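You operate a simulated robot arm through the tools that you are given. There is no shell and no other tool. Be economical: measure what you need, move in short steps, check, and stop when the job is done.

The job below is to be done with a simulated two-armed robot. You get a single attempt, and the scene is never put back.

TASK
Put one of the rolls of white paper from the top of the long table in the black tray. Then take the roll of white tape from the top of the bench with drawers and put it on the top of the grey cabinet. Then fetch the folded yellow cloth from the top of the low bench and set it on the purple sign. Keep to this order.

Only the result counts: the job must be done as asked and must still hold three seconds after the hand-in. Knocking over, shifting, dropping, spilling or breaking anything else fails it. Flat cloth is picked up by pressing the open fingertips on it (5 to 10 N) and closing them slowly along it; thin cloth reads only 2 to 8 mm in the jaws.

THE ROBOT
Two 7-joint arms with fingered hands on one trunk, on a base that drives. Base frame: it is fixed to the floor where the robot stands at the start and does not move with it; the origin is under the middle of the robot, x ahead of it, y to its left, z up; the surface under the hand at the start is at about z = 0.84. Readings come in m, rad, newtons and seconds.
The left shoulder is at the start at [0.087, 0.125, 1.071], the right one opposite. With the tool pointing down near the work surface each hand reaches from about 0.46 to 0.82 m from the robot's upright axis, wherever it stands, measured 20 degrees to its own side. Places, roughly: folded yellow cloth [-2, -6.5, 0.5]; purple sign [-5, -5.25, 0.75]; roll of white tape [-5.25, -5.25, 0.75]; top of the grey cabinet [-2.1, -7.5, 0.3]. Payload 3.6 kg a hand.
Tool frame (each hand has its own): the origin (TCP) lies between the finger pads and is the grasp point; the fingertips stand 0.03 m ahead of it; z points along the fingers, y is the line along which they close. Largest opening 0.104 m; the body of the gripper starts 0.035 m behind the TCP. The gripper is a hand of 4 fingers: y runs from the thumb to the fingers, the wrist lies at [-0.015, -0.104, -0.178] in the tool frame, and closing takes about 1.5 s.
Orientation is that of the tool frame in the base frame, as a unit quaternion [x, y, z, w]. With the fingers straight down and the wrist toward the robot, the tool's x, y and z point along [0, 1, 0], [1, 0, 0] and [0, 0, -1] of the base frame.

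THE INTERFACE
- The arms move only by the tool send_rows. It takes "left_series", "right_series" or both (then of equal length, played together; a hand with none holds still); each is one flat list of numbers, 6 for each row, row after row: the shift along the tool's x, y, z in units of 400 mm (1.0 is 400 mm), then the turn, a rotation vector about the tool's x, y, z in units of 60 degrees (1.0 is 60 degrees). In form: [dx, dy, dz, wx, wy, wz, dx, dy, dz, wx, wy, wz, ...]. A call has 1 to 20 rows; each row is the pose to reach, as a shift and turn from the pose commanded when the call began, along the tool's axes at that moment. "left_claw" and "right_claw" are, for a hand that has rows, the finger opening in m, from 0 to 0.104, set as the call begins (left out, the last holds). A call with a number of a shift or a turn outside -1 to 1 is refused whole. A row lasts 0.2 s, in which the tool goes at most 0.05 m and 0.15 rad; a call with a longer step from one row to the next is refused whole, and so is a gripper value outside its range. A pose out of reach is approached as far as the arm can. The call stops where the force on the tool passes 40 N (or 10 N more than at its start, if that is more) or the arm is blocked; 0.2 s more then pass. Each finger travels about 0.072 m/s and halts on what it meets, pressing with about 32 N; the grip force reading is that of the motor and also rises with nothing between the fingers. The clock runs only during rows and for 0.2 s after the last one: add rows that repeat a pose to give the fingers time. It gives the time, the measured TCP pose, the force on the tool (base axes), the opening and the grip force at its end, in the units of the frame above (readings bear some noise), with the torque about the TCP (base axes, N m) and any sound that the robot's microphone picked up.
- Cameras (640 x 400 px; columns grow to the right, rows downward): "scene" is now at [0.2096, 0.0121, 1.2138]; the picture's right is [0.13, -0.99, 0.00], its down [-0.45, -0.06, -0.89] and it looks along [0.88, 0.11, -0.45] (base axes); focal length 214 px, centre (320, 200). "left" rides on the left gripper at [-0.061, -0.092, -0.13] in its tool frame; the picture's right is [-0.81, -0.28, 0.52], its down [0.53, -0.71, 0.46] and it looks along [0.24, 0.64, 0.72] (tool axes); focal length 275 px, centre (320, 200). "right" rides on the right gripper at [0.061, -0.092, -0.13] in its tool frame; the picture's right is [-0.81, 0.27, -0.52], its down [-0.53, -0.71, 0.46] and it looks along [-0.24, 0.65, 0.72] (tool axes); focal length 275 px, centre (320, 200). There is no depth. A picture from a camera that has moved, and an enlarged one, comes with that camera's place and axes in the base frame and with its lens.
- get_image(camera): a new picture of that camera. No time passes.
- lift_body(by): slides the trunk up (or, below 0, down) by that many m; the arms and the scene camera ride with it, the base frame stays. It gives what a move gives, with no picture.
- base_move(legs): drives the robot by 1 to 6 legs, each [ahead, left, turn to the left] in m, m and rad, along the robot's own axes; the way and the turn of a leg run together, so that a leg with both is an arc; at most 1.5 m and 3.142 rad a leg. The arms and the cameras ride along, it lands a little off, and it stops where it bumps. It gives what a move gives.
- set_fingers(index, middle, ring, thumb_bend, thumb_turn, hand): sets how far each is bent, from 0 (flat) to 100 (curled in); at 30 the hand is open as for a grip, at 70 the pads meet at the TCP. One left out holds its place. A second passes; each finger stops where it meets its share of the squeeze, and holds until it gets a number again. A gripper value or a shape takes the hand back. It gives what a move gives, with no picture; readings hold the bend of each and the force on the fingers (four entries, about 0 where the hand has none), thumb and palm. thumb_turn goes from beside the hand (0) to across from the fingers (100), as for a grip.
- grasp_type(shape, hand): the hand has 4 fingers and takes this shape, open, in about a second: jaw (thumb against the fingers, like two jaws); tri (thumb and two fingers); tip (a fingertip pinch); poke (one finger out to press); point (the index stretched); flat (the hand flat); cup (the hand cupped); fist (a fist). The gripper value then closes the fingers along that shape, each until it touches; the sizes above hold for jaw. It gives what a move gives, with no picture.
- aim_head(pan, tilt): turns the head with the scene camera to pan (to the left, within 1.396 rad either way) and tilt (down, from -0.506 to 1.204), counted from straight ahead of the robot. It gives what a move gives.
- enlarge(camera, box): a new picture of the part [left, top, right, bottom] of that camera's present view, enlarged. No time passes.
- hand_in(): hands the job in; it is judged then, once.

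Go step by step. Nothing tells you exact positions but the pictures and the camera data: compare them with the known pose of the tool, close in by small moves and look again before you grip or let go. The budget is 165 turns and 130 pictures, counting those below and the enlarged ones. Unless the task says otherwise, let go and move clear before handing in, and close with one line.

The tools are called after "Request:" as a command line: name --argument value ..., lists and objects as JSON in quotes. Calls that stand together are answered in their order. send_rows: Moves the arms, as the interface text tells. Its arguments: {"type":"object","properties":{"left_series":{"type":"array","items":{"type":"number"}},"left_claw":{"type":"number"},"right_series":{"type":"array","items":{"type":"number"}},"right_claw":{"type":"number"}},"required":[]} The other tools are called the same way: lift_body (by) slides the trunk up or down; grasp_type (shape, hand) gives the hand a shape; set_fingers (index, middle, ring, thumb_bend, thumb_turn, hand) moves the fingers one by one; base_move (legs) drives the base; aim_head (pan, tilt) turns the head that bears the scene camera; get_image (camera) takes a picture; enlarge (camera, box) takes an enlarged picture of a part of a camera's view; hand_in () hands the job in.

At the start:

```text
clock: 0.0
left_position: [0.5507, 0.0686, 1.1736]
left_orientation: [0.707, 0.707, 0.0, 0.0]
left_contact_force: [0.4, -0.3, -0.7]
left_wrist_torque: [-0.02, -0.01, -0.01]
left_width: 0.1037
left_grasp_force: 0.1
left_shape: jaw
left_bend: [30.0, 30.0, 30.0, 30.0, 98.0]
left_finger forces: [0.1, 0.1, 0.0, 0.1, 0.1, 0.1]
right_position: [0.4605, -0.3545, 1.0958]
right_orientation: [0.707, 0.707, 0.0, 0.0]
right_contact_force: [0.0, -0.7, -0.4]
right_wrist_torque: [0.0, -0.01, -0.01]
right_width: 0.1035
right_grasp_force: 0.0
right_shape: jaw
right_bend: [30.0, 30.0, 30.0, 30.0, 98.0]
right_finger forces: [0.0, 0.1, 0.1, 0.0, 0.0, 0.0]
trunk travel left (down, up): [-0.3, 0.236]
robot x, y, heading: [-0.0012, -0.0003, 0.002]
head pan, tilt: [0.126, 0.469]
```

scene: 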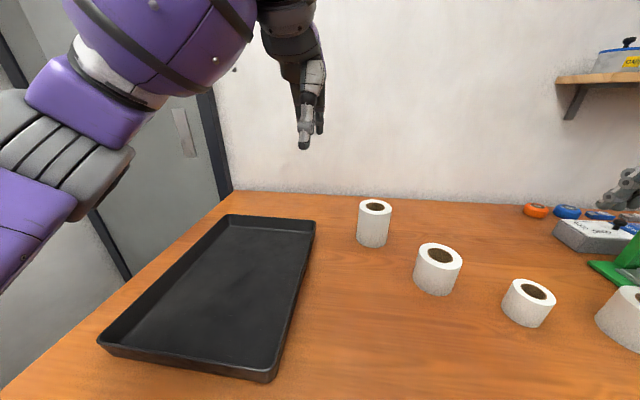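
right: 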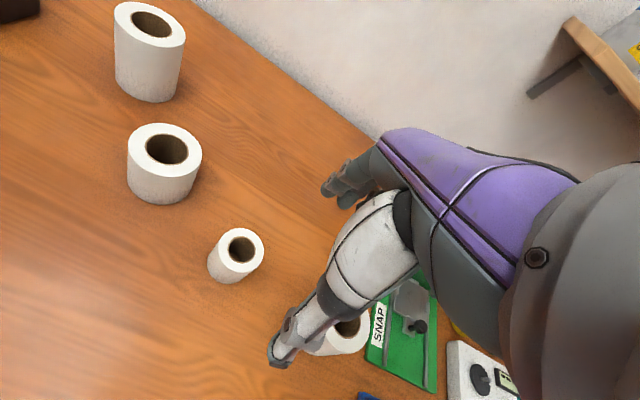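
left: 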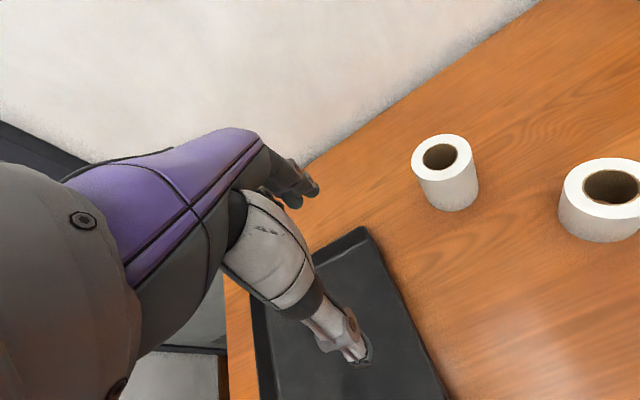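

The rolls stand to the right of the tray on the table. I place the small third roll at about (0.524, -0.328), with its top at z≈0.90 and a width of about 0.07, so I'll bring the right hand above it and look again.

Request:
send_rows --right_series '[0.022, 0.053, 0.06, 0, 0, 0, 0.044, 0.106, 0.12, 0, 0, 0, 0.066, 0.159, 0.18, 0, 0, 0, 0.066, 0.159, 0.24, 0, 0, 0]' --right_claw 0.104

Request:
get_image --camera "right"

Request:
get_image --camera "scene"

```text
clock: 1.0
left_position: [0.5499, 0.0692, 1.1733]
left_orientation: [0.707, 0.707, 0.0, 0.0]
left_contact_force: [-0.3, -0.2, -0.2]
left_wrist_torque: [-0.02, 0.0, 0.01]
left_width: 0.1038
left_grasp_force: 0.2
left_shape: jaw
left_bend: [30.0, 30.0, 30.0, 30.0, 98.0]
left_finger forces: [0.1, 0.1, 0.0, 0.0, 0.0, 0.1]
right_position: [0.5255, -0.3282, 1.0002]
right_orientation: [0.707, 0.707, 0.0, 0.001]
right_contact_force: [-0.2, 0.1, 0.2]
right_wrist_torque: [0.01, -0.03, 0.0]
right_width: 0.1037
right_grasp_force: 0.0
right_shape: jaw
right_bend: [30.0, 30.0, 30.0, 30.0, 98.0]
right_finger forces: [0.0, 0.0, 0.0, 0.0, 0.1, 0.1]
trunk travel left (down, up): [-0.3, 0.236]
robot x, y, heading: [0.0038, 0.0028, -0.001]
head pan, tilt: [0.126, 0.469]
```

```text
126 pictures are left
camera right: at [0.4323, -0.2668, 1.1297], right [0.27, -0.81, 0.52], down [-0.71, -0.53, -0.46], along [0.65, -0.24, -0.72], focal length 275 px, centre (320, 200)
```

right: 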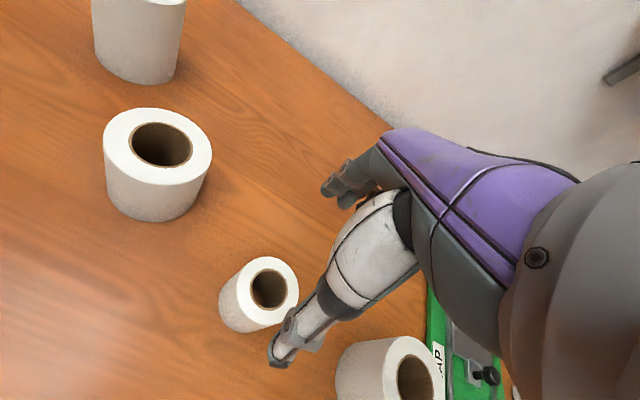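

```text
125 pictures are left
camera scene: at [0.2094, 0.0117, 1.2138], right [0.13, -0.99, 0.0], down [-0.45, -0.06, -0.89], along [0.88, 0.11, -0.45], focal length 214 px, centre (320, 200)
```

scene: 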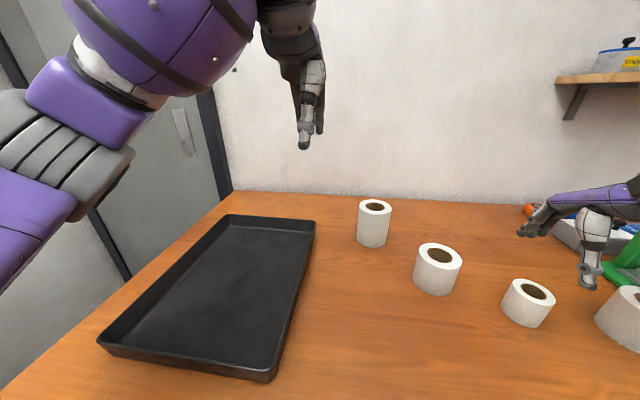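

Both views confirm the roll at about (0.522, -0.330). I'll lower the hand straight over it.

Request:
send_rows --right_series '[-0.003, -0.006, 0.08, 0, 0, 0, -0.003, -0.006, 0.16, 0, 0, 0, -0.003, -0.006, 0.22, 0, 0, 0, -0.003, -0.006, 0.27, 0, 0, 0, -0.003, -0.006, 0.305, 0, 0, 0]'

Request:
get_image --camera "right"

Request:
enlarge --camera "scene" --box '[440, 180, 640, 360]'

```text
clock: 2.2
left_position: [0.5515, 0.0681, 1.1734]
left_orientation: [0.707, 0.707, 0.0, 0.0]
left_contact_force: [0.5, 0.7, 0.9]
left_wrist_torque: [0.01, 0.01, 0.0]
left_width: 0.1035
left_grasp_force: 0.1
left_shape: jaw
left_bend: [30.0, 30.0, 30.0, 30.0, 98.0]
left_finger forces: [0.0, 0.0, 0.1, 0.1, 0.1, 0.0]
right_position: [0.5231, -0.3302, 0.8787]
right_orientation: [0.707, 0.707, 0.0, -0.001]
right_contact_force: [-0.9, 0.3, 0.4]
right_wrist_torque: [-0.02, -0.02, 0.0]
right_width: 0.104
right_grasp_force: 0.1
right_shape: jaw
right_bend: [30.0, 30.0, 30.0, 30.0, 98.0]
right_finger forces: [0.0, 0.0, 0.1, 0.0, 0.0, 0.0]
trunk travel left (down, up): [-0.3, 0.236]
robot x, y, heading: [-0.0012, -0.0037, -0.002]
head pan, tilt: [0.126, 0.469]
```

```text
124 pictures are left
camera right: at [0.4303, -0.2682, 1.0073], right [0.27, -0.81, 0.52], down [-0.71, -0.53, -0.46], along [0.65, -0.24, -0.72], focal length 275 px, centre (320, 200)
```

right: 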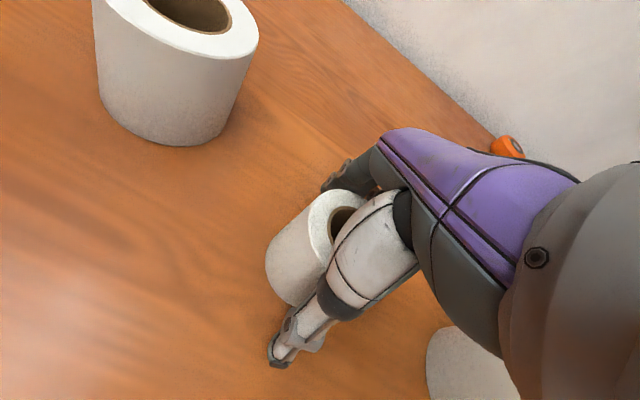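

```text
2.22 times, centred on (540, 270) of scene
camera zoom: at [0.2097, 0.012, 1.2138], right [0.13, -0.99, 0.0], down [-0.45, -0.06, -0.89], along [0.88, 0.11, -0.45], focal length 477 px, centre (-169, 44)
```

zoom: 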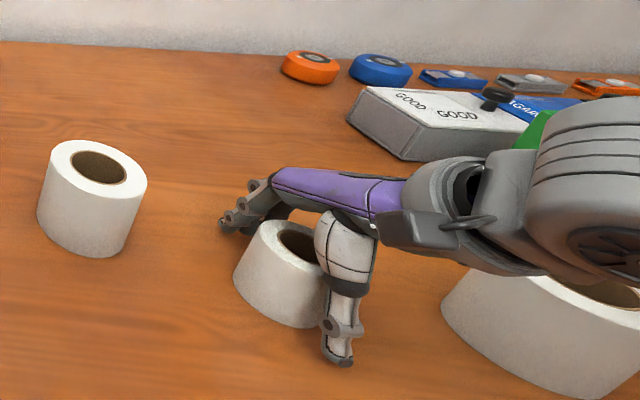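

The thumb and fingers straddle the roll, and it sits centred between them. I'll close the hand.

Request:
send_rows --right_series '[0, 0, 0, 0, 0, 0, 0, 0, 0, 0, 0, 0, 0, 0, 0, 0, 0, 0, 0, 0, 0, 0, 0, 0, 0, 0, 0, 0, 0, 0, 0, 0, 0, 0, 0, 0, 0, 0, 0, 0, 0, 0, 0, 0, 0, 0, 0, 0]' --right_claw 0.04

Request:
get_image --camera "right"

```text
clock: 4.0
left_position: [0.5508, 0.0689, 1.1733]
left_orientation: [0.707, 0.707, 0.0, 0.0]
left_contact_force: [0.7, -0.9, -0.2]
left_wrist_torque: [0.01, 0.01, -0.02]
left_width: 0.1038
left_grasp_force: 0.1
left_shape: jaw
left_bend: [30.0, 30.0, 30.0, 30.0, 98.0]
left_finger forces: [0.1, 0.1, 0.0, 0.1, 0.1, 0.0]
right_position: [0.5228, -0.3298, 0.878]
right_orientation: [0.707, 0.708, 0.0, 0.0]
right_contact_force: [0.0, 0.2, 0.5]
right_wrist_torque: [0.01, -0.02, 0.0]
right_width: 0.049
right_grasp_force: 31.4
right_shape: jaw
right_bend: [74.0, 46.0, 49.0, 71.0, 100.0]
right_finger forces: [18.1, 9.3, 0.0, 0.0, 28.0, 0.1]
trunk travel left (down, up): [-0.3, 0.236]
robot x, y, heading: [-0.0003, 0.0011, 0.002]
head pan, tilt: [0.126, 0.469]
```

```text
122 pictures are left
camera right: at [0.4303, -0.2682, 1.0076], right [0.27, -0.81, 0.52], down [-0.71, -0.53, -0.46], along [0.65, -0.24, -0.72], focal length 275 px, centre (320, 200)
```

right: 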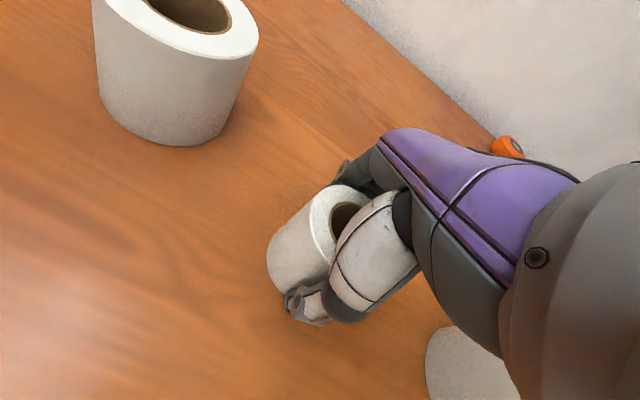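

The grip is uneven: the index finger has curled past the roll, so the roll sits toward +y in the hand. I'll open, shift about 12 mm left and grip again.

Request:
send_rows --right_series '[0, 0, 0, 0, 0, 0, 0, 0, 0, 0, 0, 0, 0, 0, 0, 0, 0, 0, 0, 0, 0, 0, 0, 0, 0, 0, 0, 0, 0, 0, 0, 0, 0, 0, 0, 0, 0, 0, 0, 0, 0, 0]' --right_claw 0.104

Request:
send_rows --right_series '[0.015, 0, 0, 0, 0, 0, 0.032, 0, 0, 0, 0, 0, 0.032, 0, 0, 0, 0, 0]'

Request:
send_rows --right_series '[0, 0, 0, 0, 0, 0, 0, 0, 0, 0, 0, 0, 0, 0, 0, 0, 0, 0, 0, 0, 0, 0, 0, 0, 0, 0, 0, 0, 0, 0, 0, 0, 0, 0, 0, 0, 0, 0, 0, 0, 0, 0, 0, 0, 0, 0, 0, 0]' --right_claw 0.04

Request:
get_image --camera "right"

```text
clock: 5.6
left_position: [0.5506, 0.068, 1.1741]
left_orientation: [0.708, 0.707, 0.0, 0.0]
left_contact_force: [0.6, 0.1, 0.5]
left_wrist_torque: [0.0, -0.01, 0.0]
left_width: 0.104
left_grasp_force: 0.0
left_shape: jaw
left_bend: [30.0, 30.0, 30.0, 30.0, 98.0]
left_finger forces: [0.0, 0.0, 0.1, 0.0, 0.0, 0.0]
right_position: [0.5229, -0.3305, 0.8776]
right_orientation: [0.707, 0.707, 0.0, 0.0]
right_contact_force: [0.8, -0.6, -0.2]
right_wrist_torque: [0.01, 0.01, -0.01]
right_width: 0.1034
right_grasp_force: 0.1
right_shape: jaw
right_bend: [30.0, 30.0, 30.0, 30.0, 98.0]
right_finger forces: [0.1, 0.1, 0.0, 0.0, 0.0, 0.0]
trunk travel left (down, up): [-0.3, 0.236]
robot x, y, heading: [-0.0023, -0.0002, -0.003]
head pan, tilt: [0.126, 0.469]
```

```text
clock: 6.4
left_position: [0.5514, 0.0681, 1.1736]
left_orientation: [0.707, 0.707, 0.001, 0.0]
left_contact_force: [0.2, -0.5, 0.4]
left_wrist_torque: [0.03, 0.0, 0.0]
left_width: 0.1036
left_grasp_force: 0.1
left_shape: jaw
left_bend: [30.0, 30.0, 30.0, 30.0, 98.0]
left_finger forces: [0.0, 0.0, 0.0, 0.0, 0.0, 0.0]
right_position: [0.5229, -0.3171, 0.8782]
right_orientation: [0.707, 0.707, 0.0, 0.001]
right_contact_force: [-0.1, 0.0, 0.4]
right_wrist_torque: [0.02, 0.0, 0.0]
right_width: 0.1036
right_grasp_force: 0.0
right_shape: jaw
right_bend: [30.0, 30.0, 30.0, 30.0, 98.0]
right_finger forces: [0.0, 0.0, 0.0, 0.1, 0.0, 0.1]
trunk travel left (down, up): [-0.3, 0.236]
robot x, y, heading: [0.0042, -0.0029, 0.003]
head pan, tilt: [0.126, 0.469]
```

```text
clock: 8.2
left_position: [0.5501, 0.0682, 1.1738]
left_orientation: [0.707, 0.707, 0.0, 0.0]
left_contact_force: [0.3, -0.2, 0.2]
left_wrist_torque: [0.03, -0.02, -0.02]
left_width: 0.1037
left_grasp_force: 0.0
left_shape: jaw
left_bend: [30.0, 30.0, 30.0, 30.0, 98.0]
left_finger forces: [0.1, 0.1, 0.0, 0.0, 0.0, 0.1]
right_position: [0.5228, -0.317, 0.8769]
right_orientation: [0.707, 0.707, 0.0, 0.0]
right_contact_force: [-0.2, -0.2, -0.3]
right_wrist_torque: [0.04, -0.03, 0.04]
right_width: 0.0422
right_grasp_force: 31.9
right_shape: jaw
right_bend: [74.0, 47.0, 47.0, 72.0, 100.0]
right_finger forces: [14.5, 8.7, 4.5, 0.0, 26.6, 0.1]
trunk travel left (down, up): [-0.3, 0.236]
robot x, y, heading: [-0.0015, -0.0017, 0.0]
head pan, tilt: [0.126, 0.469]
```

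```text
121 pictures are left
camera right: at [0.4302, -0.2553, 1.0076], right [0.27, -0.81, 0.52], down [-0.71, -0.53, -0.46], along [0.65, -0.24, -0.72], focal length 275 px, centre (320, 200)
```

right: 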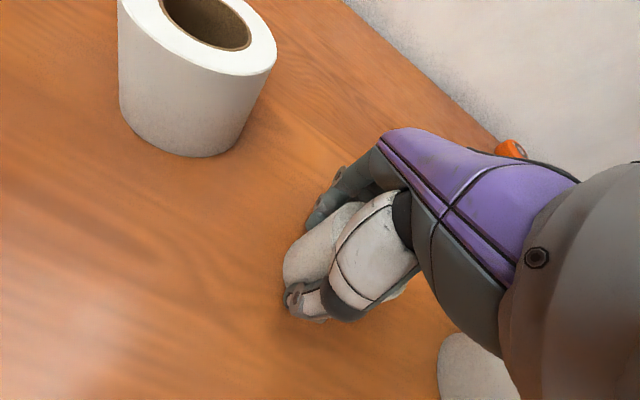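

Three fingers and the thumb now press on the roll, so I'll lift slowly and check how it hangs.

Request:
send_rows --right_series '[0, 0, -0.05, 0, 0, 0, 0, 0, -0.12, 0, 0, 0, 0, 0, -0.2, 0, 0, 0, 0, 0, -0.28, 0, 0, 0, 0, 0, -0.35, 0, 0, 0]'

Request:
get_image --camera "scene"

```text
clock: 9.4
left_position: [0.5506, 0.0687, 1.1731]
left_orientation: [0.707, 0.707, 0.0, 0.0]
left_contact_force: [0.2, 0.6, 0.2]
left_wrist_torque: [-0.01, 0.0, -0.03]
left_width: 0.1041
left_grasp_force: 0.1
left_shape: jaw
left_bend: [30.0, 30.0, 30.0, 30.0, 98.0]
left_finger forces: [0.0, 0.0, 0.1, 0.1, 0.0, 0.0]
right_position: [0.5233, -0.3162, 1.0186]
right_orientation: [0.707, 0.708, 0.0, -0.001]
right_contact_force: [0.2, -0.4, -0.8]
right_wrist_torque: [-0.02, 0.04, 0.02]
right_width: 0.042
right_grasp_force: 31.8
right_shape: jaw
right_bend: [74.0, 47.0, 47.0, 72.0, 100.0]
right_finger forces: [14.6, 8.6, 4.5, 0.0, 26.6, 0.1]
trunk travel left (down, up): [-0.3, 0.236]
robot x, y, heading: [0.0004, 0.0014, 0.001]
head pan, tilt: [0.126, 0.469]
```

```text
120 pictures are left
camera scene: at [0.2095, 0.0123, 1.2138], right [0.13, -0.99, 0.0], down [-0.45, -0.06, -0.89], along [0.88, 0.11, -0.45], focal length 214 px, centre (320, 200)
```

scene: 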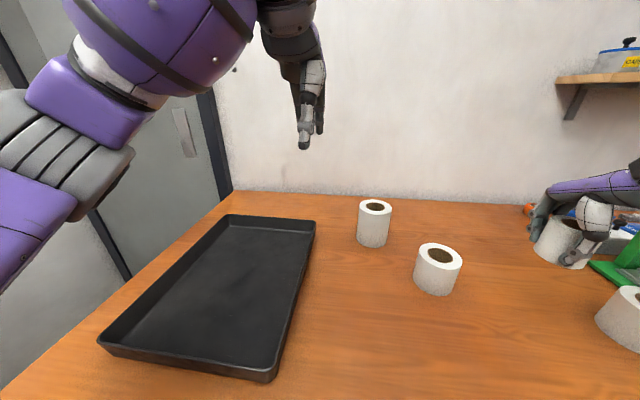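

The roll is held firmly. The left hand hangs over the route to the tray, so I'll swing it left first.

Request:
send_rows --left_series '[0.11, 0, 0, 0, 0, 0, 0.22, 0, 0, 0, 0, 0, 0.33, 0, 0, 0, 0, 0, 0.44, 0, 0, 0, 0, 0, 0.55, 0, 0, 0, 0, 0, 0.66, -0.05, 0, 0, 0, 0, 0.75, -0.1, 0, 0, 0, 0]'

Request:
send_rows --right_series '[0.1, 0, -0.02, 0, 0, 0, 0.2, 0.0, -0.04, 0, 0, 0, 0.3, 0.01, -0.05, 0, 0, 0, 0.4, 0.02, -0.05, 0, 0, 0, 0.5, 0.03, -0.05, 0, 0, 0, 0.6, 0.04, -0.05, 0, 0, 0, 0.7, 0.05, -0.05, 0, 0, 0, 0.8, 0.06, -0.05, 0, 0, 0]'

Request:
get_image --camera "scene"

```text
clock: 11.0
left_position: [0.5099, 0.3691, 1.1742]
left_orientation: [0.708, 0.707, 0.001, 0.0]
left_contact_force: [0.4, 0.4, 0.9]
left_wrist_torque: [-0.02, 0.0, 0.0]
left_width: 0.1034
left_grasp_force: 0.0
left_shape: jaw
left_bend: [30.0, 30.0, 30.0, 30.0, 98.0]
left_finger forces: [0.0, 0.0, 0.0, 0.1, 0.0, 0.0]
right_position: [0.5225, -0.3162, 1.0182]
right_orientation: [0.708, 0.707, 0.0, 0.0]
right_contact_force: [0.3, 0.2, 0.0]
right_wrist_torque: [0.03, 0.01, 0.0]
right_width: 0.0424
right_grasp_force: 32.2
right_shape: jaw
right_bend: [74.0, 47.0, 47.0, 72.0, 100.0]
right_finger forces: [14.5, 8.6, 4.5, 0.0, 26.6, 0.1]
trunk travel left (down, up): [-0.3, 0.236]
robot x, y, heading: [0.0019, 0.0007, 0.003]
head pan, tilt: [0.126, 0.469]
```

```text
clock: 12.8
left_position: [0.5099, 0.3687, 1.1741]
left_orientation: [0.707, 0.707, 0.0, 0.001]
left_contact_force: [-1.0, -0.2, 0.2]
left_wrist_torque: [0.0, -0.01, -0.01]
left_width: 0.1038
left_grasp_force: 0.0
left_shape: jaw
left_bend: [30.0, 30.0, 30.0, 30.0, 98.0]
left_finger forces: [0.1, 0.1, 0.0, 0.0, 0.0, 0.1]
right_position: [0.5414, -0.0564, 1.0391]
right_orientation: [0.708, 0.707, 0.0, 0.001]
right_contact_force: [-0.4, 0.3, -0.4]
right_wrist_torque: [0.03, 0.02, 0.0]
right_width: 0.0417
right_grasp_force: 31.4
right_shape: jaw
right_bend: [74.0, 47.0, 47.0, 72.0, 100.0]
right_finger forces: [14.8, 8.6, 4.8, 0.0, 26.4, 0.0]
right hand out of reach, approached as far as the arm can: row 7, 8
trunk travel left (down, up): [-0.3, 0.236]
robot x, y, heading: [0.0017, -0.001, 0.0]
head pan, tilt: [0.126, 0.469]
```

```text
119 pictures are left
camera scene: at [0.2096, 0.0121, 1.2138], right [0.13, -0.99, 0.0], down [-0.45, -0.06, -0.89], along [0.88, 0.11, -0.45], focal length 214 px, centre (320, 200)
```

scene: 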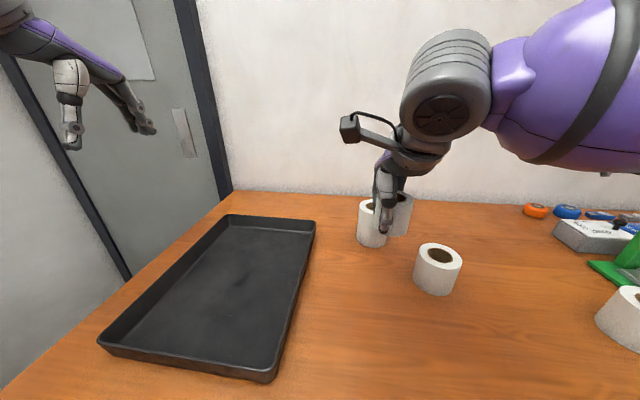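

The right arm has reached its limit at y≈-0.06, so the base has to turn left to bring the roll over the tray. I'll look left first.

Request:
aim_head --pan 1.2 --tilt 0.5

Request:
get_image --camera "scene"

```text
clock: 14.1
left_position: [0.51, 0.3686, 1.1735]
left_orientation: [0.707, 0.707, 0.0, 0.0]
left_contact_force: [0.1, -0.8, 1.1]
left_wrist_torque: [-0.01, -0.02, -0.02]
left_width: 0.1036
left_grasp_force: 0.0
left_shape: jaw
left_bend: [30.0, 30.0, 30.0, 30.0, 98.0]
left_finger forces: [0.1, 0.0, 0.1, 0.1, 0.1, 0.0]
right_position: [0.5405, -0.056, 1.038]
right_orientation: [0.707, 0.707, 0.0, 0.0]
right_contact_force: [-0.2, 0.3, -0.4]
right_wrist_torque: [-0.01, 0.02, -0.01]
right_width: 0.0418
right_grasp_force: 31.2
right_shape: jaw
right_bend: [74.0, 47.0, 47.0, 72.0, 100.0]
right_finger forces: [14.8, 8.6, 4.8, 0.0, 26.4, 0.0]
trunk travel left (down, up): [-0.3, 0.236]
robot x, y, heading: [0.0003, -0.0002, 0.001]
head pan, tilt: [1.201, 0.499]
```

```text
118 pictures are left
camera scene: at [0.1518, 0.0854, 1.2111], right [0.93, -0.36, 0.0], down [-0.17, -0.45, -0.88], along [0.32, 0.82, -0.48], focal length 214 px, centre (320, 200)
```

scene: 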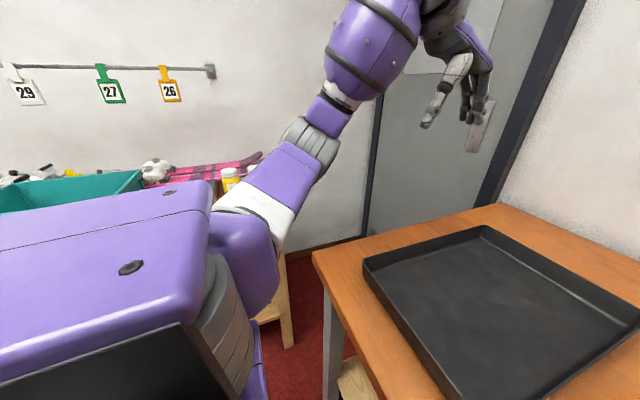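

There is open floor between the table and the left wall. I'll turn left 0.5 rad on the spot.

Request:
base_move --legs '[[0, 0, 0.5]]'

Request:
aim_head --pan 0.0 --tilt 0.75

Request:
get_image --camera "scene"

Request:
get_image --camera "right"

```text
clock: 15.9
left_position: [0.2701, 0.5685, 1.1746]
left_orientation: [0.51, 0.86, 0.0, 0.0]
left_contact_force: [-0.2, 0.3, 0.3]
left_wrist_torque: [-0.01, 0.06, 0.01]
left_width: 0.1034
left_grasp_force: 0.1
left_shape: jaw
left_bend: [30.0, 30.0, 30.0, 30.0, 98.0]
left_finger forces: [0.0, 0.0, 0.0, 0.0, 0.0, 0.0]
right_position: [0.5013, 0.2106, 1.0381]
right_orientation: [0.509, 0.86, 0.0, 0.0]
right_contact_force: [-0.9, -0.8, -0.9]
right_wrist_torque: [0.03, -0.01, 0.03]
right_width: 0.0417
right_grasp_force: 32.7
right_shape: jaw
right_bend: [74.0, 47.0, 47.0, 72.0, 100.0]
right_finger forces: [14.8, 8.6, 4.7, 0.0, 26.4, 0.0]
trunk travel left (down, up): [-0.3, 0.236]
robot x, y, heading: [-0.0001, 0.0015, 0.502]
head pan, tilt: [1.201, 0.499]
```

```text
clock: 17.4
left_position: [0.2705, 0.5668, 1.1744]
left_orientation: [0.51, 0.86, 0.0, 0.001]
left_contact_force: [-0.5, 0.4, 0.1]
left_wrist_torque: [0.0, -0.02, 0.0]
left_width: 0.1039
left_grasp_force: 0.1
left_shape: jaw
left_bend: [30.0, 30.0, 30.0, 30.0, 98.0]
left_finger forces: [0.1, 0.0, 0.0, 0.0, 0.1, 0.0]
right_position: [0.5011, 0.2109, 1.0381]
right_orientation: [0.51, 0.86, -0.001, 0.0]
right_contact_force: [-0.5, -0.2, -1.5]
right_wrist_torque: [0.03, 0.04, -0.04]
right_width: 0.0418
right_grasp_force: 31.9
right_shape: jaw
right_bend: [74.0, 47.0, 47.0, 72.0, 100.0]
right_finger forces: [14.9, 8.6, 4.7, 0.0, 26.4, 0.0]
trunk travel left (down, up): [-0.3, 0.236]
robot x, y, heading: [-0.0022, 0.0019, 0.498]
head pan, tilt: [0.0, 0.75]
```

```text
117 pictures are left
camera scene: at [0.1769, 0.0972, 1.1891], right [0.48, -0.88, 0.0], down [-0.6, -0.33, -0.73], along [0.64, 0.35, -0.68], focal length 214 px, centre (320, 200)
```

scene: 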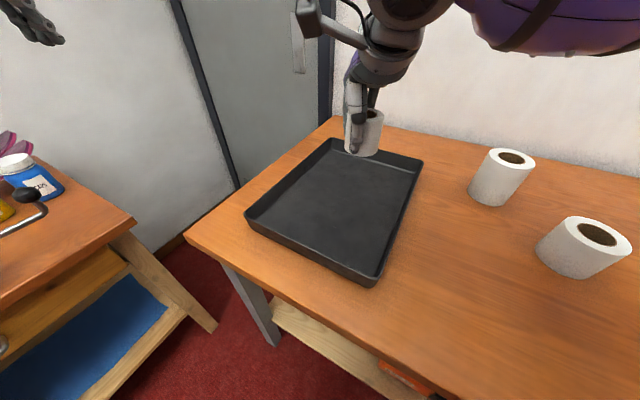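

```text
116 pictures are left
camera right: at [0.3905, 0.2204, 1.1685], right [0.63, -0.58, 0.52], down [-0.37, -0.81, -0.46], along [0.68, 0.1, -0.72], focal length 275 px, centre (320, 200)
```

right: 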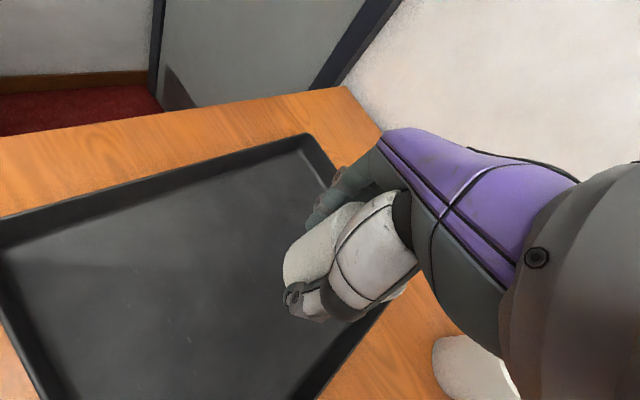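

The roll is over the tray floor at (0.50, 0.21), with the tray spanning roughly y 0.10–0.39. I'll lower it.

Request:
send_rows --right_series '[0, 0, 0.1, 0, 0, 0, 0, 0, 0.2, 0, 0, 0, 0, 0, 0.27, 0, 0, 0, 0, 0, 0.32, 0, 0, 0, 0, 0, 0.35, 0, 0, 0, 0, 0, 0.37, 0, 0, 0]'

Request:
enlarge --camera "scene" --box '[220, 80, 460, 300]'

```text
clock: 18.8
left_position: [0.2691, 0.5677, 1.174]
left_orientation: [0.511, 0.86, 0.0, 0.0]
left_contact_force: [-0.2, -0.5, -0.3]
left_wrist_torque: [0.0, 0.02, 0.02]
left_width: 0.1038
left_grasp_force: 0.1
left_shape: jaw
left_bend: [30.0, 30.0, 30.0, 30.0, 98.0]
left_finger forces: [0.0, 0.0, 0.0, 0.0, 0.0, 0.0]
right_position: [0.5008, 0.2102, 0.8908]
right_orientation: [0.51, 0.86, 0.0, 0.0]
right_contact_force: [-0.3, 0.7, -1.1]
right_wrist_torque: [0.01, 0.0, 0.02]
right_width: 0.0414
right_grasp_force: 31.8
right_shape: jaw
right_bend: [74.0, 47.0, 47.0, 72.0, 100.0]
right_finger forces: [14.8, 8.6, 5.0, 0.0, 26.2, 0.0]
trunk travel left (down, up): [-0.3, 0.236]
robot x, y, heading: [0.0004, -0.0009, 0.502]
head pan, tilt: [0.0, 0.75]
```

```text
1.82 times, centred on (340, 190) of scene
camera zoom: at [0.1771, 0.0972, 1.1891], right [0.48, -0.88, 0.0], down [-0.6, -0.33, -0.73], along [0.64, 0.35, -0.68], focal length 390 px, centre (284, 218)
```

zoom: 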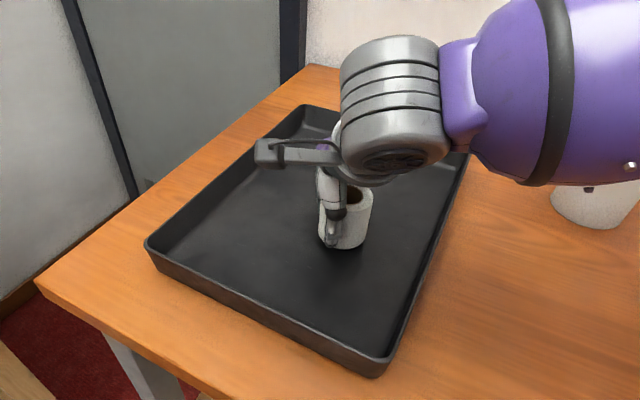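

The roll is just above the tray floor, so I'll ease it down a few millimetres and watch the force.

Request:
send_rows --right_series '[0, 0, 0.007, 0, 0, 0, 0, 0, 0.014, 0, 0, 0]'

Request:
send_rows --right_series '[0, 0, 0.004, 0, 0, 0, 0, 0, 0.007, 0, 0, 0]'

```text
clock: 19.4
left_position: [0.2694, 0.5687, 1.173]
left_orientation: [0.51, 0.86, 0.0, 0.0]
left_contact_force: [0.5, 0.9, -0.8]
left_wrist_torque: [0.0, -0.01, 0.02]
left_width: 0.1036
left_grasp_force: 0.1
left_shape: jaw
left_bend: [30.0, 30.0, 30.0, 30.0, 98.0]
left_finger forces: [0.0, 0.0, 0.0, 0.0, 0.0, 0.0]
right_position: [0.5012, 0.2108, 0.8851]
right_orientation: [0.51, 0.86, -0.001, 0.0]
right_contact_force: [0.0, 0.3, -0.8]
right_wrist_torque: [0.03, -0.01, -0.01]
right_width: 0.0417
right_grasp_force: 32.2
right_shape: jaw
right_bend: [74.0, 47.0, 47.0, 72.0, 100.0]
right_finger forces: [14.9, 8.5, 5.0, 0.1, 26.3, 0.0]
trunk travel left (down, up): [-0.3, 0.236]
robot x, y, heading: [-0.0021, -0.0034, 0.503]
head pan, tilt: [0.0, 0.75]
```

```text
clock: 19.9
left_position: [0.2696, 0.5675, 1.1736]
left_orientation: [0.51, 0.86, 0.0, 0.0]
left_contact_force: [-0.3, 0.2, 0.3]
left_wrist_torque: [0.01, 0.01, 0.0]
left_width: 0.1035
left_grasp_force: 0.1
left_shape: jaw
left_bend: [30.0, 30.0, 30.0, 30.0, 98.0]
left_finger forces: [0.0, 0.1, 0.0, 0.0, 0.0, 0.1]
right_position: [0.5014, 0.2107, 0.8834]
right_orientation: [0.51, 0.86, 0.001, 0.001]
right_contact_force: [-1.4, 0.8, 1.4]
right_wrist_torque: [-0.03, 0.04, -0.02]
right_width: 0.0412
right_grasp_force: 32.3
right_shape: jaw
right_bend: [74.0, 47.0, 47.0, 72.0, 100.0]
right_finger forces: [15.0, 8.6, 5.1, 0.1, 26.5, 0.0]
trunk travel left (down, up): [-0.3, 0.236]
robot x, y, heading: [-0.0015, 0.0013, 0.5]
head pan, tilt: [0.0, 0.75]
```

Request:
send_rows --right_series '[0, 0, 0.004, 0, 0, 0, 0, 0, 0.004, 0, 0, 0]'

```text
clock: 20.6
left_position: [0.2673, 0.5678, 1.173]
left_orientation: [0.51, 0.86, -0.001, 0.0]
left_contact_force: [0.6, -0.2, 0.2]
left_wrist_torque: [-0.02, 0.0, 0.0]
left_width: 0.1037
left_grasp_force: 0.0
left_shape: jaw
left_bend: [30.0, 30.0, 30.0, 30.0, 98.0]
left_finger forces: [0.0, 0.0, 0.0, 0.0, 0.1, 0.0]
right_position: [0.5002, 0.2101, 0.8816]
right_orientation: [0.51, 0.86, 0.002, 0.0]
right_contact_force: [1.7, -0.5, 11.7]
right_wrist_torque: [-0.06, -0.01, 0.0]
right_width: 0.042
right_grasp_force: 32.2
right_shape: jaw
right_bend: [74.0, 47.0, 47.0, 72.0, 100.0]
right_finger forces: [15.2, 9.1, 5.5, 0.0, 27.5, 0.1]
trunk travel left (down, up): [-0.3, 0.236]
robot x, y, heading: [0.0025, -0.0032, 0.501]
head pan, tilt: [0.0, 0.75]
```

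The force jumped to about 12 N, so the roll is on the tray floor. I'll open the hand and rise clear.

Request:
send_rows --right_series '[0, 0, -0.003, 0, 0, 0, 0, 0, -0.003, 0, 0, 0, 0, 0, -0.003, 0, 0, 0, 0, 0, -0.003, 0, 0, 0, 0, 0, -0.003, 0, 0, 0, 0, 0, -0.003, 0, 0, 0, 0, 0, -0.003, 0, 0, 0, 0, 0, -0.003, 0, 0, 0]' --right_claw 0.104

Request:
get_image --camera "right"

Request:
send_rows --right_series '[0, 0, -0.05, 0, 0, 0, 0, 0, -0.12, 0, 0, 0, 0, 0, -0.22, 0, 0, 0, 0, 0, -0.32, 0, 0, 0, 0, 0, -0.42, 0, 0, 0, 0, 0, -0.5, 0, 0, 0]'

Request:
get_image --camera "scene"

```text
clock: 22.4
left_position: [0.2707, 0.5679, 1.174]
left_orientation: [0.51, 0.86, 0.0, 0.0]
left_contact_force: [0.5, -0.1, -0.1]
left_wrist_torque: [0.01, -0.03, -0.02]
left_width: 0.1035
left_grasp_force: 0.0
left_shape: jaw
left_bend: [30.0, 30.0, 30.0, 30.0, 98.0]
left_finger forces: [0.0, 0.0, 0.2, 0.0, 0.0, 0.0]
right_position: [0.5007, 0.2114, 0.883]
right_orientation: [0.509, 0.861, 0.0, 0.0]
right_contact_force: [-0.1, 0.2, -0.8]
right_wrist_torque: [-0.01, 0.0, -0.02]
right_width: 0.1036
right_grasp_force: 0.0
right_shape: jaw
right_bend: [30.0, 30.0, 30.0, 30.0, 98.0]
right_finger forces: [0.0, 0.1, 0.0, 0.1, 0.0, 0.1]
trunk travel left (down, up): [-0.3, 0.236]
robot x, y, heading: [0.0003, -0.001, 0.499]
head pan, tilt: [0.0, 0.75]
```

```text
114 pictures are left
camera right: at [0.3907, 0.2202, 1.0117], right [0.63, -0.58, 0.52], down [-0.37, -0.81, -0.46], along [0.68, 0.1, -0.72], focal length 275 px, centre (320, 200)
```

right: 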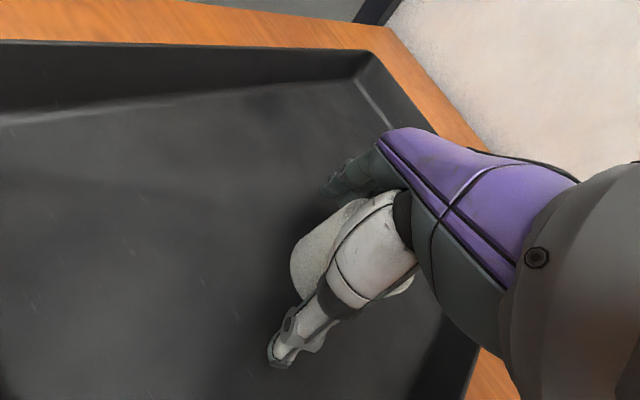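

```text
clock: 23.8
left_position: [0.2694, 0.5678, 1.1737]
left_orientation: [0.51, 0.86, 0.0, -0.001]
left_contact_force: [0.0, 0.0, 0.4]
left_wrist_torque: [0.01, -0.01, -0.01]
left_width: 0.104
left_grasp_force: 0.2
left_shape: jaw
left_bend: [30.0, 30.0, 30.0, 30.0, 98.0]
left_finger forces: [0.0, 0.1, 0.1, 0.1, 0.0, 0.0]
right_position: [0.505, 0.2061, 1.0713]
right_orientation: [0.51, 0.86, 0.0, 0.0]
right_contact_force: [0.2, 0.4, 0.3]
right_wrist_torque: [0.01, 0.0, 0.03]
right_width: 0.1038
right_grasp_force: 0.0
right_shape: jaw
right_bend: [30.0, 30.0, 30.0, 30.0, 98.0]
right_finger forces: [0.0, 0.1, 0.1, 0.0, 0.0, 0.0]
right hand out of reach, approached as far as the arm can: row 6
trunk travel left (down, up): [-0.3, 0.236]
robot x, y, heading: [-0.0007, -0.0021, 0.503]
head pan, tilt: [0.0, 0.75]
```

```text
113 pictures are left
camera scene: at [0.1768, 0.0969, 1.1891], right [0.48, -0.88, 0.0], down [-0.6, -0.33, -0.73], along [0.64, 0.35, -0.68], focal length 214 px, centre (320, 200)
```

scene: 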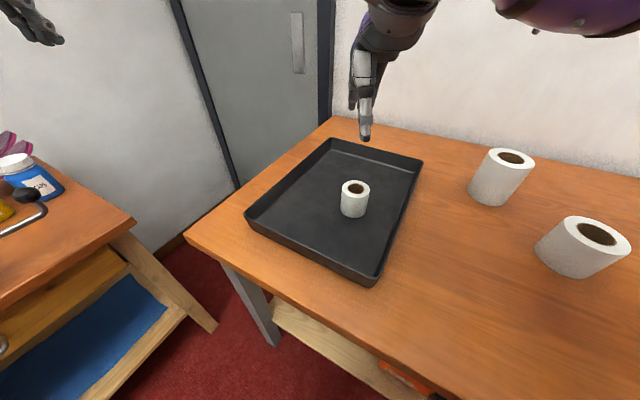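

Roll 3 stands upright in the tray, so the first part is done. Next I'll tuck both arms and look around the room before driving.

Request:
send_rows --right_series '[-0.07, -0.06, -0.04, 0, 0, 0, -0.14, -0.12, -0.08, 0, 0, 0, -0.21, -0.18, -0.12, 0, 0, 0, -0.28, -0.24, -0.16, 0, 0, 0, -0.35, -0.3, -0.2, 0, 0, 0, -0.41, -0.35, -0.25, 0, 0, 0]' --left_series '[-0.06, -0.05, 0, 0, 0, 0, -0.12, -0.1, 0, 0, 0, 0, -0.18, -0.15, 0, 0, 0, 0, -0.24, -0.2, 0, 0, 0, 0, -0.3, -0.25, 0, 0, 0, 0, -0.375, -0.275, 0, 0, 0, 0]'

Request:
base_move --legs '[[-0.4, 0, 0], [0, 0, -1.6]]'

Request:
aim_head --pan -0.6 --tilt 0.3

Request:
get_image --camera "scene"

```text
clock: 25.1
left_position: [0.2446, 0.3817, 1.1745]
left_orientation: [0.509, 0.861, 0.0, 0.0]
left_contact_force: [-0.5, -0.3, 0.3]
left_wrist_torque: [0.01, 0.01, 0.03]
left_width: 0.1037
left_grasp_force: 0.1
left_shape: jaw
left_bend: [30.0, 30.0, 30.0, 30.0, 98.0]
left_finger forces: [0.1, 0.1, 0.1, 0.0, 0.0, 0.0]
right_position: [0.4602, -0.0071, 1.1709]
right_orientation: [0.511, 0.86, 0.001, -0.001]
right_contact_force: [-1.0, -0.2, 0.5]
right_wrist_torque: [-0.03, 0.0, -0.05]
right_width: 0.1038
right_grasp_force: 0.1
right_shape: jaw
right_bend: [30.0, 30.0, 30.0, 30.0, 98.0]
right_finger forces: [0.1, 0.1, 0.1, 0.0, 0.1, 0.1]
trunk travel left (down, up): [-0.3, 0.236]
robot x, y, heading: [0.0004, -0.0014, 0.498]
head pan, tilt: [0.0, 0.75]
```

```text
clock: 31.6
left_position: [0.0179, -0.4538, 1.1739]
left_orientation: [0.974, 0.228, 0.0, 0.0]
left_contact_force: [-0.5, 0.1, 0.7]
left_wrist_torque: [-0.01, 0.0, 0.0]
left_width: 0.1037
left_grasp_force: 0.1
left_shape: jaw
left_bend: [30.0, 30.0, 30.0, 30.0, 98.0]
left_finger forces: [0.1, 0.1, 0.0, 0.0, 0.0, 0.0]
right_position: [-0.3806, -0.6553, 1.1719]
right_orientation: [0.974, 0.228, 0.001, 0.0]
right_contact_force: [0.2, 0.2, -0.8]
right_wrist_torque: [-0.02, 0.01, -0.04]
right_width: 0.1036
right_grasp_force: 0.0
right_shape: jaw
right_bend: [30.0, 30.0, 30.0, 30.0, 98.0]
right_finger forces: [0.0, 0.1, 0.0, 0.0, 0.1, 0.0]
trunk travel left (down, up): [-0.3, 0.236]
robot x, y, heading: [-0.3568, -0.1972, -1.11]
head pan, tilt: [0.0, 0.75]
```

```text
clock: 32.6
left_position: [0.0162, -0.455, 1.1735]
left_orientation: [0.974, 0.228, -0.001, 0.0]
left_contact_force: [0.3, 0.8, -0.6]
left_wrist_torque: [0.01, 0.03, -0.02]
left_width: 0.1041
left_grasp_force: 0.1
left_shape: jaw
left_bend: [30.0, 30.0, 30.0, 30.0, 98.0]
left_finger forces: [0.0, 0.1, 0.0, 0.0, 0.0, 0.1]
right_position: [-0.3806, -0.6549, 1.1726]
right_orientation: [0.974, 0.229, 0.001, 0.0]
right_contact_force: [-0.5, -0.1, -0.4]
right_wrist_torque: [0.01, 0.0, 0.03]
right_width: 0.1036
right_grasp_force: 0.0
right_shape: jaw
right_bend: [30.0, 30.0, 30.0, 30.0, 98.0]
right_finger forces: [0.0, 0.1, 0.0, 0.0, 0.0, 0.0]
trunk travel left (down, up): [-0.3, 0.236]
robot x, y, heading: [-0.3522, -0.1916, -1.112]
head pan, tilt: [-0.6, 0.3]
```

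```text
112 pictures are left
camera scene: at [-0.3154, -0.3919, 1.2294], right [-0.99, 0.14, 0.0], down [0.04, 0.29, -0.96], along [-0.13, -0.95, -0.3], focal length 214 px, centre (320, 200)
```

scene: 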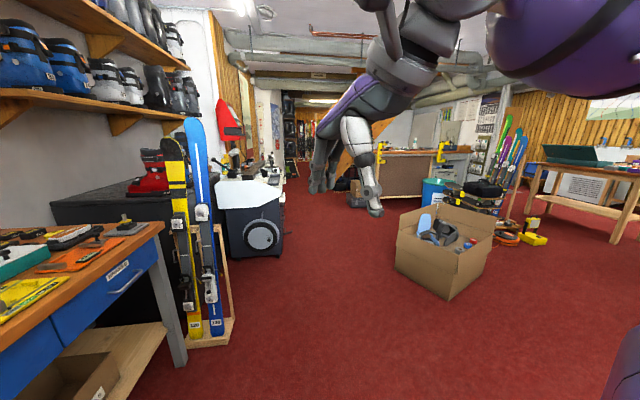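

The way ahead runs toward -y, between the machine on the left (x≈-0.2) and the cardboard box on the right (left edge at x≈-1.3). I'll drive into that lane and look again.

Request:
base_move --legs '[[0, 0, -0.757], [1.2, 0, 0], [0, 0, 0.3]]'

Request:
aim_head --pan -0.5 --tilt 0.25

Request:
get_image --camera "scene"

Request:
aim_head --pan 0.2 --tilt 0.25

Request:
get_image --camera "scene"

```text
clock: 41.6
left_position: [-0.4838, -1.7361, 1.1744]
left_orientation: [1.0, 0.002, -0.001, 0.0]
left_contact_force: [-0.5, -0.1, -0.1]
left_wrist_torque: [0.03, 0.0, -0.01]
left_width: 0.1039
left_grasp_force: 0.1
left_shape: jaw
left_bend: [30.0, 30.0, 30.0, 30.0, 98.0]
left_finger forces: [0.0, 0.1, 0.0, 0.0, 0.0, 0.0]
right_position: [-0.9285, -1.7405, 1.1722]
right_orientation: [1.0, 0.001, 0.0, 0.0]
right_contact_force: [-0.6, -0.5, 0.6]
right_wrist_torque: [-0.02, 0.02, 0.0]
right_width: 0.104
right_grasp_force: 0.0
right_shape: jaw
right_bend: [30.0, 30.0, 30.0, 30.0, 98.0]
right_finger forces: [0.1, 0.0, 0.0, 0.0, 0.0, 0.1]
trunk travel left (down, up): [-0.3, 0.236]
robot x, y, heading: [-0.7033, -1.3364, -1.567]
head pan, tilt: [-0.6, 0.3]
```

```text
clock: 42.3
left_position: [-0.484, -1.7362, 1.1742]
left_orientation: [1.0, 0.001, -0.001, 0.0]
left_contact_force: [0.4, 0.1, -0.2]
left_wrist_torque: [0.03, 0.0, 0.0]
left_width: 0.1037
left_grasp_force: 0.0
left_shape: jaw
left_bend: [30.0, 30.0, 30.0, 30.0, 98.0]
left_finger forces: [0.0, 0.0, 0.0, 0.0, 0.0, 0.1]
right_position: [-0.9289, -1.7401, 1.1723]
right_orientation: [1.0, 0.001, 0.002, 0.0]
right_contact_force: [-0.9, 0.5, -0.9]
right_wrist_torque: [-0.01, 0.01, -0.02]
right_width: 0.1037
right_grasp_force: 0.1
right_shape: jaw
right_bend: [30.0, 30.0, 30.0, 30.0, 98.0]
right_finger forces: [0.1, 0.0, 0.0, 0.0, 0.0, 0.0]
trunk travel left (down, up): [-0.3, 0.236]
robot x, y, heading: [-0.7025, -1.3356, -1.568]
head pan, tilt: [-0.499, 0.25]
```

```text
111 pictures are left
camera scene: at [-0.7464, -1.5375, 1.2342], right [-0.88, 0.48, 0.0], down [0.12, 0.22, -0.97], along [-0.46, -0.85, -0.25], focal length 214 px, centre (320, 200)
```

scene: 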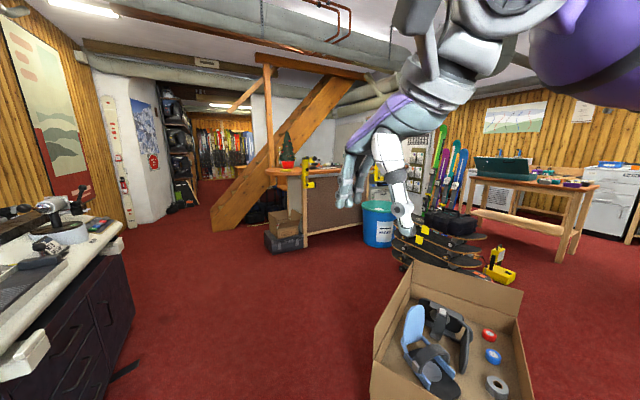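

```text
clock: 43.4
left_position: [-0.4836, -1.7371, 1.1745]
left_orientation: [1.0, 0.002, 0.001, 0.0]
left_contact_force: [0.3, -0.1, 1.0]
left_wrist_torque: [-0.05, -0.01, 0.01]
left_width: 0.1035
left_grasp_force: 0.1
left_shape: jaw
left_bend: [30.0, 30.0, 30.0, 30.0, 98.0]
left_finger forces: [0.0, 0.0, 0.0, 0.0, 0.1, 0.0]
right_position: [-0.9289, -1.7395, 1.1723]
right_orientation: [1.0, 0.001, 0.001, 0.001]
right_contact_force: [-0.4, -0.5, -0.1]
right_wrist_torque: [-0.01, -0.05, 0.0]
right_width: 0.1035
right_grasp_force: 0.0
right_shape: jaw
right_bend: [30.0, 30.0, 30.0, 30.0, 98.0]
right_finger forces: [0.0, 0.0, 0.0, 0.0, 0.0, 0.1]
trunk travel left (down, up): [-0.3, 0.236]
robot x, y, heading: [-0.7039, -1.3374, -1.57]
head pan, tilt: [0.201, 0.25]
```

```text
110 pictures are left
camera scene: at [-0.6831, -1.5469, 1.2342], right [-0.98, -0.2, 0.0], down [-0.05, 0.24, -0.97], along [0.2, -0.95, -0.25], focal length 214 px, centre (320, 200)
```

scene: 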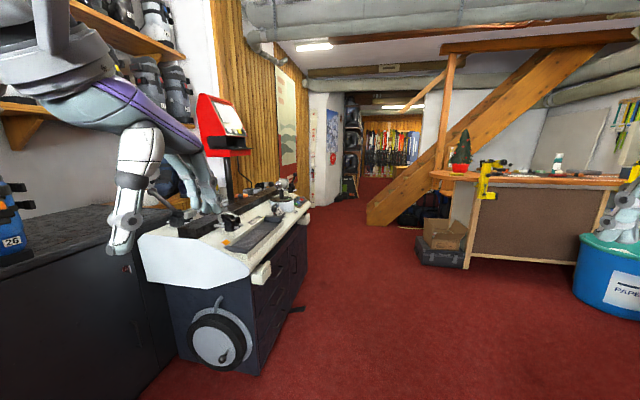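

The far targets lie past the workbench and the stairs, so I need to see the route toward -x and the tape bench. I'll turn right and look.

Request:
base_move --legs '[[0, 0, -1.3]]'

Request:
aim_head --pan 0.0 --tilt 0.2

Request:
get_image --camera "scene"

```text
clock: 46.9
left_position: [-1.0245, -1.6601, 1.1743]
left_orientation: [0.8, -0.6, -0.001, -0.001]
left_contact_force: [0.4, -0.1, -0.2]
left_wrist_torque: [-0.01, -0.02, 0.01]
left_width: 0.1038
left_grasp_force: 0.1
left_shape: jaw
left_bend: [30.0, 30.0, 30.0, 30.0, 98.0]
left_finger forces: [0.0, 0.0, 0.0, 0.0, 0.0, 0.0]
right_position: [-1.1519, -1.2322, 1.1723]
right_orientation: [0.8, -0.6, 0.0, 0.001]
right_contact_force: [0.0, -0.2, -0.4]
right_wrist_torque: [-0.03, 0.02, 0.03]
right_width: 0.1036
right_grasp_force: 0.1
right_shape: jaw
right_bend: [30.0, 30.0, 30.0, 30.0, 98.0]
right_finger forces: [0.1, 0.0, 0.0, 0.0, 0.0, 0.0]
trunk travel left (down, up): [-0.3, 0.236]
robot x, y, heading: [-0.6993, -1.3376, -2.859]
head pan, tilt: [0.201, 0.25]
```

```text
clock: 47.7
left_position: [-1.0249, -1.6596, 1.1743]
left_orientation: [0.8, -0.6, 0.0, 0.0]
left_contact_force: [0.6, -0.7, -0.8]
left_wrist_torque: [-0.03, -0.04, 0.04]
left_width: 0.1039
left_grasp_force: 0.0
left_shape: jaw
left_bend: [30.0, 30.0, 30.0, 30.0, 98.0]
left_finger forces: [0.1, 0.0, 0.0, 0.1, 0.0, 0.0]
right_position: [-1.1519, -1.2317, 1.172]
right_orientation: [0.8, -0.6, 0.0, 0.0]
right_contact_force: [-0.3, -0.6, -0.6]
right_wrist_torque: [0.01, -0.03, 0.0]
right_width: 0.1037
right_grasp_force: 0.0
right_shape: jaw
right_bend: [30.0, 30.0, 30.0, 30.0, 98.0]
right_finger forces: [0.0, 0.1, 0.1, 0.0, 0.1, 0.0]
trunk travel left (down, up): [-0.3, 0.236]
robot x, y, heading: [-0.7033, -1.3366, -2.857]
head pan, tilt: [0.0, 0.201]
```

```text
109 pictures are left
camera scene: at [-0.9049, -1.3968, 1.2387], right [-0.28, 0.96, 0.0], down [0.19, 0.06, -0.98], along [-0.94, -0.28, -0.2], focal length 214 px, centre (320, 200)
```

scene: 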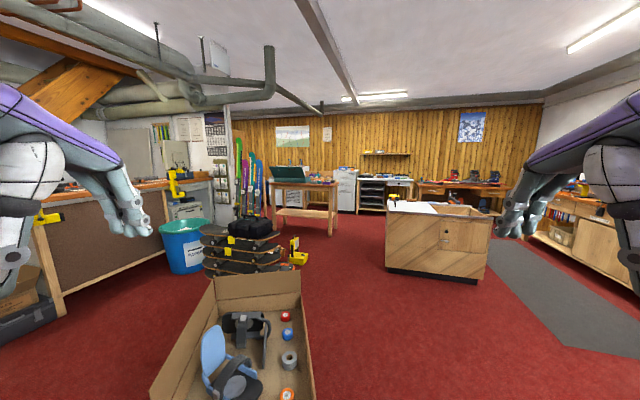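

Request:
enlarge --camera "scene" --box '[100, 110, 340, 280]'

Request:
enlarge --camera "scene" --box '[330, 130, 540, 260]'

```text
2.35 times, centred on (220, 195) of scene
camera zoom: at [-0.9049, -1.3968, 1.2387], right [-0.28, 0.96, 0.0], down [0.19, 0.06, -0.98], along [-0.94, -0.28, -0.2], focal length 505 px, centre (555, 212)
```

zoom: 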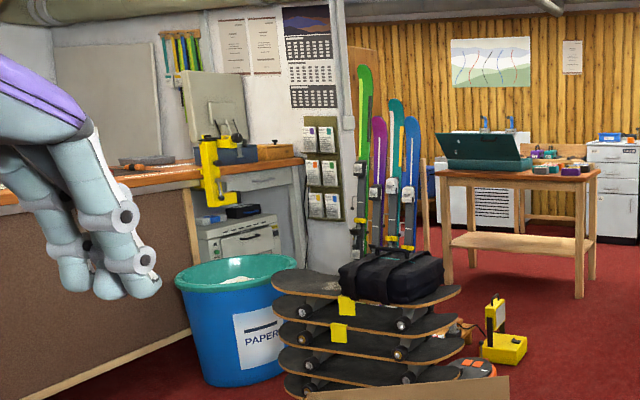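

```text
3.05 times, centred on (435, 195) of scene
camera zoom: at [-0.9049, -1.3968, 1.2387], right [-0.28, 0.96, 0.0], down [0.19, 0.06, -0.98], along [-0.94, -0.28, -0.2], focal length 654 px, centre (-30, 215)
```

zoom: 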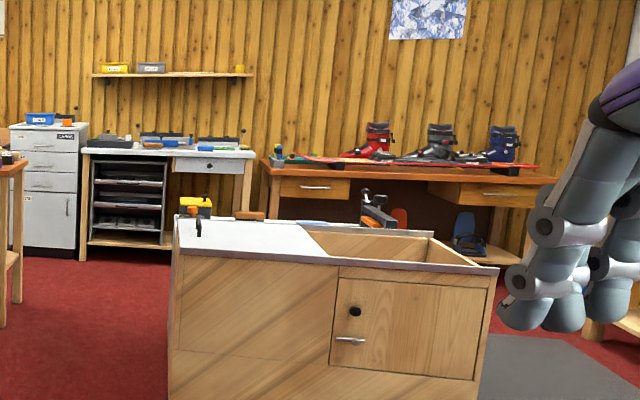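

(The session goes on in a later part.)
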